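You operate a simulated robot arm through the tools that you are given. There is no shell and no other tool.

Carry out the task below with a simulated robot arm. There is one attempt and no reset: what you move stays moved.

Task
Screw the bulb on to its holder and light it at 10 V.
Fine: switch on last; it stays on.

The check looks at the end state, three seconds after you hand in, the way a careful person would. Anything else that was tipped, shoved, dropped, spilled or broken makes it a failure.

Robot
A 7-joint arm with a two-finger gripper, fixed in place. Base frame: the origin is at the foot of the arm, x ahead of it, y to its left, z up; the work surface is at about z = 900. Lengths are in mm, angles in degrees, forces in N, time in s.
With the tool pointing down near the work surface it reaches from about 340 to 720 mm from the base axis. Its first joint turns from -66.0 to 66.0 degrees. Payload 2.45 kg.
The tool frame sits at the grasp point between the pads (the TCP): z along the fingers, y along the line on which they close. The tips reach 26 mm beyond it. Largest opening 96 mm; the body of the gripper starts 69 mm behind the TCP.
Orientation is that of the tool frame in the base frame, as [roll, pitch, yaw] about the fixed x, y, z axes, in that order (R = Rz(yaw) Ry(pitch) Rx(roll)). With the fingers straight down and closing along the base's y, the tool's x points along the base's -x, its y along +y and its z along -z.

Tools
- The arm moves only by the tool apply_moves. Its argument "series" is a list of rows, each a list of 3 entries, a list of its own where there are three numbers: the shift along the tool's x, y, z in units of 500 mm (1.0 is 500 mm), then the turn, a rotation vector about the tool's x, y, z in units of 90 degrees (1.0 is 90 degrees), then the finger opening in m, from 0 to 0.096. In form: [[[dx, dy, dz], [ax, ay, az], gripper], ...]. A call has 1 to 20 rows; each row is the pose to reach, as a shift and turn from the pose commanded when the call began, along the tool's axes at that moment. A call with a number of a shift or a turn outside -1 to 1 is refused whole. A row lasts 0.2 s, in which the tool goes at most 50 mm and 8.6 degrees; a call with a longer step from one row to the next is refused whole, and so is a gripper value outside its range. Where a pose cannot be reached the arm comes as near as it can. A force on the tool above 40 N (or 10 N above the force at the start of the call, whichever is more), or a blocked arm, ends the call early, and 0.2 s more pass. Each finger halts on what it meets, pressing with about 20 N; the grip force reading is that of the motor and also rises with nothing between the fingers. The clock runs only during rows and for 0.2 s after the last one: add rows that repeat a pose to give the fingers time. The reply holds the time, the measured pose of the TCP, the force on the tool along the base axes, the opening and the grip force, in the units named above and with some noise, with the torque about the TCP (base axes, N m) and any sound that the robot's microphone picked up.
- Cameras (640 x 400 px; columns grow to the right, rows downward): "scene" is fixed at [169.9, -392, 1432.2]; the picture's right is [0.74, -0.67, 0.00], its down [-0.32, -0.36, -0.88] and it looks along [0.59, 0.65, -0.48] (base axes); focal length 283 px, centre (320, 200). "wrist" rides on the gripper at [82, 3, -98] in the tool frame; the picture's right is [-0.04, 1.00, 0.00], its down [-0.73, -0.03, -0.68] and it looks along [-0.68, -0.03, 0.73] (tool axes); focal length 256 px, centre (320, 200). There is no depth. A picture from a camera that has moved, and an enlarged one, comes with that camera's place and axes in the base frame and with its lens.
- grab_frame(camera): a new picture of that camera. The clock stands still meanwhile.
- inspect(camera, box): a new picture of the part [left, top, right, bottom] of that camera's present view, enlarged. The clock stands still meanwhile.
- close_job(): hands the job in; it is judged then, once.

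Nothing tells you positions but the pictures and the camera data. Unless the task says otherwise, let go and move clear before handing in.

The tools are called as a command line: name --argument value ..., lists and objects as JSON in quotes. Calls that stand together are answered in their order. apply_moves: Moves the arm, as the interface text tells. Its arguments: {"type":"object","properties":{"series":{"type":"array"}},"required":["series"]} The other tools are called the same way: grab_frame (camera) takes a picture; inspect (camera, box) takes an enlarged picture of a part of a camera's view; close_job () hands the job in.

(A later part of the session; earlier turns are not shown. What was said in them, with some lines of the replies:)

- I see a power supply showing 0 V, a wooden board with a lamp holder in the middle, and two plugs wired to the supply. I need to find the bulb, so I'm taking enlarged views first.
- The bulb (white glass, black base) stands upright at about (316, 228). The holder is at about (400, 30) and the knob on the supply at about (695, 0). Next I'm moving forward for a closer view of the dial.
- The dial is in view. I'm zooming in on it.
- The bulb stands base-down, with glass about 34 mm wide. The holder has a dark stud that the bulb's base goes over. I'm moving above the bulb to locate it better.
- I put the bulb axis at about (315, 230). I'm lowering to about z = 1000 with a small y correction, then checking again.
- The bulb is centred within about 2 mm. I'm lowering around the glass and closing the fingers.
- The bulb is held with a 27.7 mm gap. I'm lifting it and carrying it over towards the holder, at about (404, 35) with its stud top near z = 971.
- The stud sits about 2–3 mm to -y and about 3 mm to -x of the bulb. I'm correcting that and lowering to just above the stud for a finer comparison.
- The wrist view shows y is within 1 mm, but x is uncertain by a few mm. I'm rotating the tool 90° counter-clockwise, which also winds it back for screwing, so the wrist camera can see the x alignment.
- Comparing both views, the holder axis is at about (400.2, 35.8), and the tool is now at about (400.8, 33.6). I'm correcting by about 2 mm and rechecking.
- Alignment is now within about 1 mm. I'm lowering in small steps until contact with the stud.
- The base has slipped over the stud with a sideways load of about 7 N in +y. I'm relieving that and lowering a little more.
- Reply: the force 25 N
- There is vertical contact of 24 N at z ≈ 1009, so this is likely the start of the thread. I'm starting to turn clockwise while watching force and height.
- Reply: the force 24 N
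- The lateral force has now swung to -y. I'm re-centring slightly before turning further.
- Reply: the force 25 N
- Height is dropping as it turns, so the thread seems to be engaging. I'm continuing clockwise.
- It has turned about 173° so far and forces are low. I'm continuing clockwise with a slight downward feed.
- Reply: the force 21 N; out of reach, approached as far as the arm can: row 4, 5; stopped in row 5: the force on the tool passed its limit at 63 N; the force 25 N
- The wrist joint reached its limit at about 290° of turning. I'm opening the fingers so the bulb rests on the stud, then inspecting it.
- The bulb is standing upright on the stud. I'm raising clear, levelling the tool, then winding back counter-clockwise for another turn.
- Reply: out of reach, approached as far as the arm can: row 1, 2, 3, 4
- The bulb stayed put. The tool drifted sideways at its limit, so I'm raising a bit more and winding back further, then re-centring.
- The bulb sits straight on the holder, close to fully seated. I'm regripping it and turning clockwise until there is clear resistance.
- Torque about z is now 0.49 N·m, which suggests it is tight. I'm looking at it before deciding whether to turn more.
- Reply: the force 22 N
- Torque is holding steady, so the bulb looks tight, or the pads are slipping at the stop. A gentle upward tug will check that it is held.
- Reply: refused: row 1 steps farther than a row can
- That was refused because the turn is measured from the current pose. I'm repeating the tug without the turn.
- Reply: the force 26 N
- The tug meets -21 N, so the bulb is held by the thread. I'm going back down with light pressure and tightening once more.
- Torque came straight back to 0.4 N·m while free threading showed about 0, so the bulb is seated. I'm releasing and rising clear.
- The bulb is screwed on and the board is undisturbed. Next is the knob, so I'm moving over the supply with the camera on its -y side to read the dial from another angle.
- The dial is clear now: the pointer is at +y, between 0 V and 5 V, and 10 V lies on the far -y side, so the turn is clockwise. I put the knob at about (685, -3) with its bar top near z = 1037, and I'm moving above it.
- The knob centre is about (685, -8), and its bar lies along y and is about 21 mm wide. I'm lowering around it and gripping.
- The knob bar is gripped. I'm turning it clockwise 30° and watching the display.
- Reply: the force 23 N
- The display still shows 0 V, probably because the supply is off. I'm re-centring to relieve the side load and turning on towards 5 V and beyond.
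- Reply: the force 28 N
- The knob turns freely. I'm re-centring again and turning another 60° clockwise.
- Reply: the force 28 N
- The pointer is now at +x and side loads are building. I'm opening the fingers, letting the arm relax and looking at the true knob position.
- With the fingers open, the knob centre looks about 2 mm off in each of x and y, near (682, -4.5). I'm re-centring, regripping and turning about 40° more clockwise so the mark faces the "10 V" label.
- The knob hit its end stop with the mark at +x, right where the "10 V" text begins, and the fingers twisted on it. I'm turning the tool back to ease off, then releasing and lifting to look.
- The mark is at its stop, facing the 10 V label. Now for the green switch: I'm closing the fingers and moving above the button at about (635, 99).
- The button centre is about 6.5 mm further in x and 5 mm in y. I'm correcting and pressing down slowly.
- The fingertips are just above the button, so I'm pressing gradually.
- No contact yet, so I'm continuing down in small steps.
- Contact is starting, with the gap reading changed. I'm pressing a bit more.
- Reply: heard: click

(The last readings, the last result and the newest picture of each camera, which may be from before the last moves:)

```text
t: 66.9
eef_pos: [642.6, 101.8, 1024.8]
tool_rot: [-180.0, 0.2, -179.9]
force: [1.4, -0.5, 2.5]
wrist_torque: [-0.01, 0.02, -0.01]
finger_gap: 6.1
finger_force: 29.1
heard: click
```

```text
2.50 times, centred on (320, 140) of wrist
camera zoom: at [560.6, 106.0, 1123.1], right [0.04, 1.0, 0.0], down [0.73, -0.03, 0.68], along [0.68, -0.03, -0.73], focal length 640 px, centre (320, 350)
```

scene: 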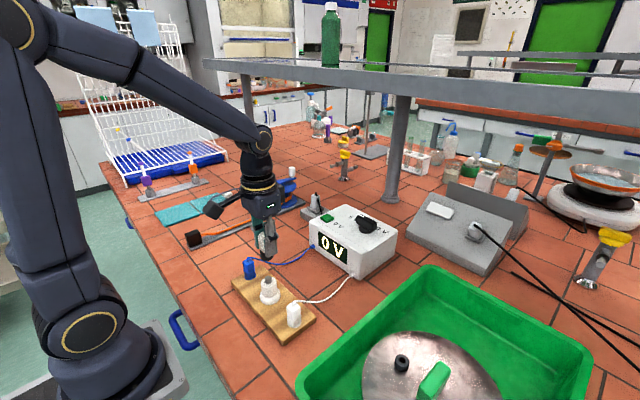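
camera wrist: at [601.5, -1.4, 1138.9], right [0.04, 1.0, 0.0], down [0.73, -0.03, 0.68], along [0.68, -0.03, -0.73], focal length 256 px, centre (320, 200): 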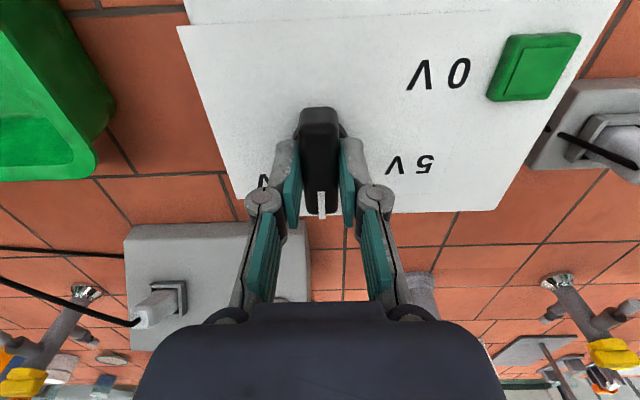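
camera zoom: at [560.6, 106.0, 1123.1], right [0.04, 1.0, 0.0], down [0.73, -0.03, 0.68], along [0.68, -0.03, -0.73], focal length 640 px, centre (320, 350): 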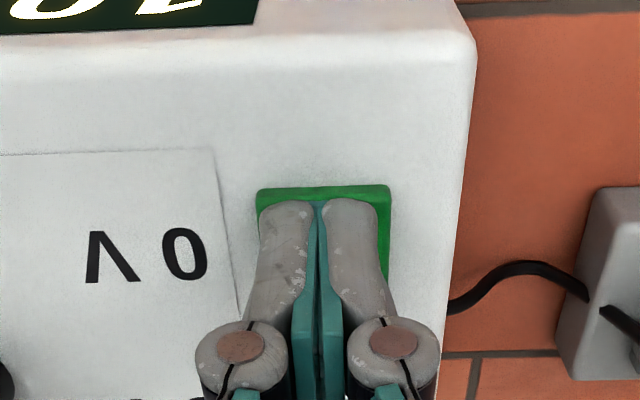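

A click: the display reads 10 V and the bulb is glowing. I'm lifting straight up and moving clear.

apply_moves --series '[[[0, 0, -0.02], [0, 0, 0], 0.0], [[0, 0, -0.1], [0, 0, 0], 0.0], [[0, 0, -0.2], [0, 0, 0], 0.0], [[0, 0, -0.3], [0, 0, 0], 0.0], [[0.05, 0, -0.36], [0, 0, 0], 0.0], [[0.05, 0, -0.36], [0, 0, 0], 0.0]]'

grab_frame --camera "scene"

inspect --camera "scene" --box '[235, 190, 415, 340]'

```text
t: 68.3
eef_pos: [611.3, 103.1, 1208.6]
tool_rot: [-179.8, 0.2, -179.8]
force: [-0.1, 0.0, -0.3]
wrist_torque: [-0.01, 0.01, -0.03]
finger_gap: 0.2
finger_force: 28.5
```

```text
taken
```

scene: 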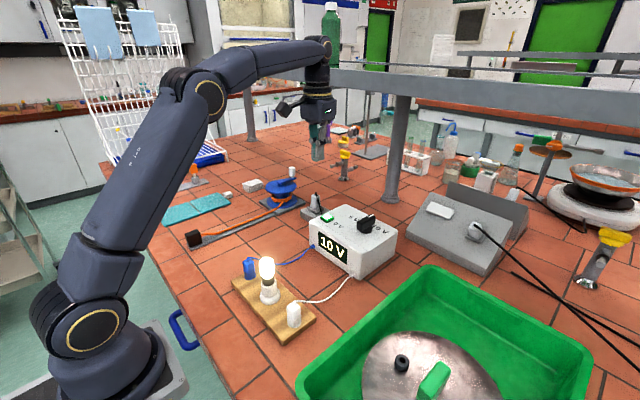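

```text
2.67 times, centred on (325, 265) of scene
camera zoom: at [169.9, -392.0, 1432.2], right [0.74, -0.67, 0.0], down [-0.32, -0.36, -0.88], along [0.59, 0.65, -0.48], focal length 756 px, centre (307, 27)
```

zoom: 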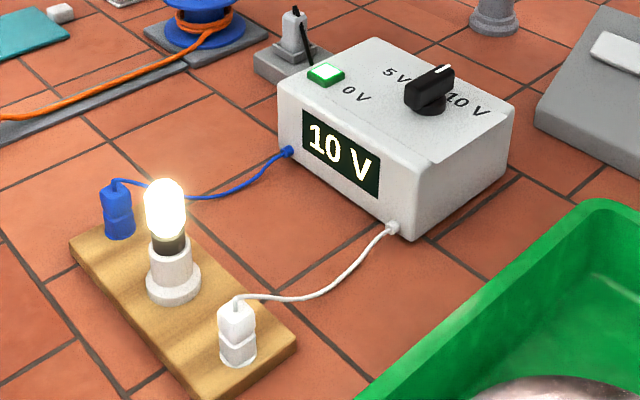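

The bulb is lit on its holder, the display shows 10 V and the switch is latched on. Nothing else was moved and the arm is clear, so I'm handing in.

close_job

```text
The job is handed in.
```

The bulb is screwed on to its holder and lit, and the supply's display reads 10 V. I handed the job in with the switch on and the arm clear. In the last picture nothing else on the bench looked moved or tipped.

- **Bulb:** I turned it clockwise in two grips until it resisted. A gentle upward tug showed the thread was holding it, and I tightened it once more before letting go.
- **Knob:** 10 V turned out to be the knob's end stop. I found this by turning against it, and the fingers twisted on the knob for a moment before I eased off. I saw no damage.
- **Switch:** I pressed it last. It clicked, the display went to 10 V and the bulb lit. Both stayed on after I moved the arm away.
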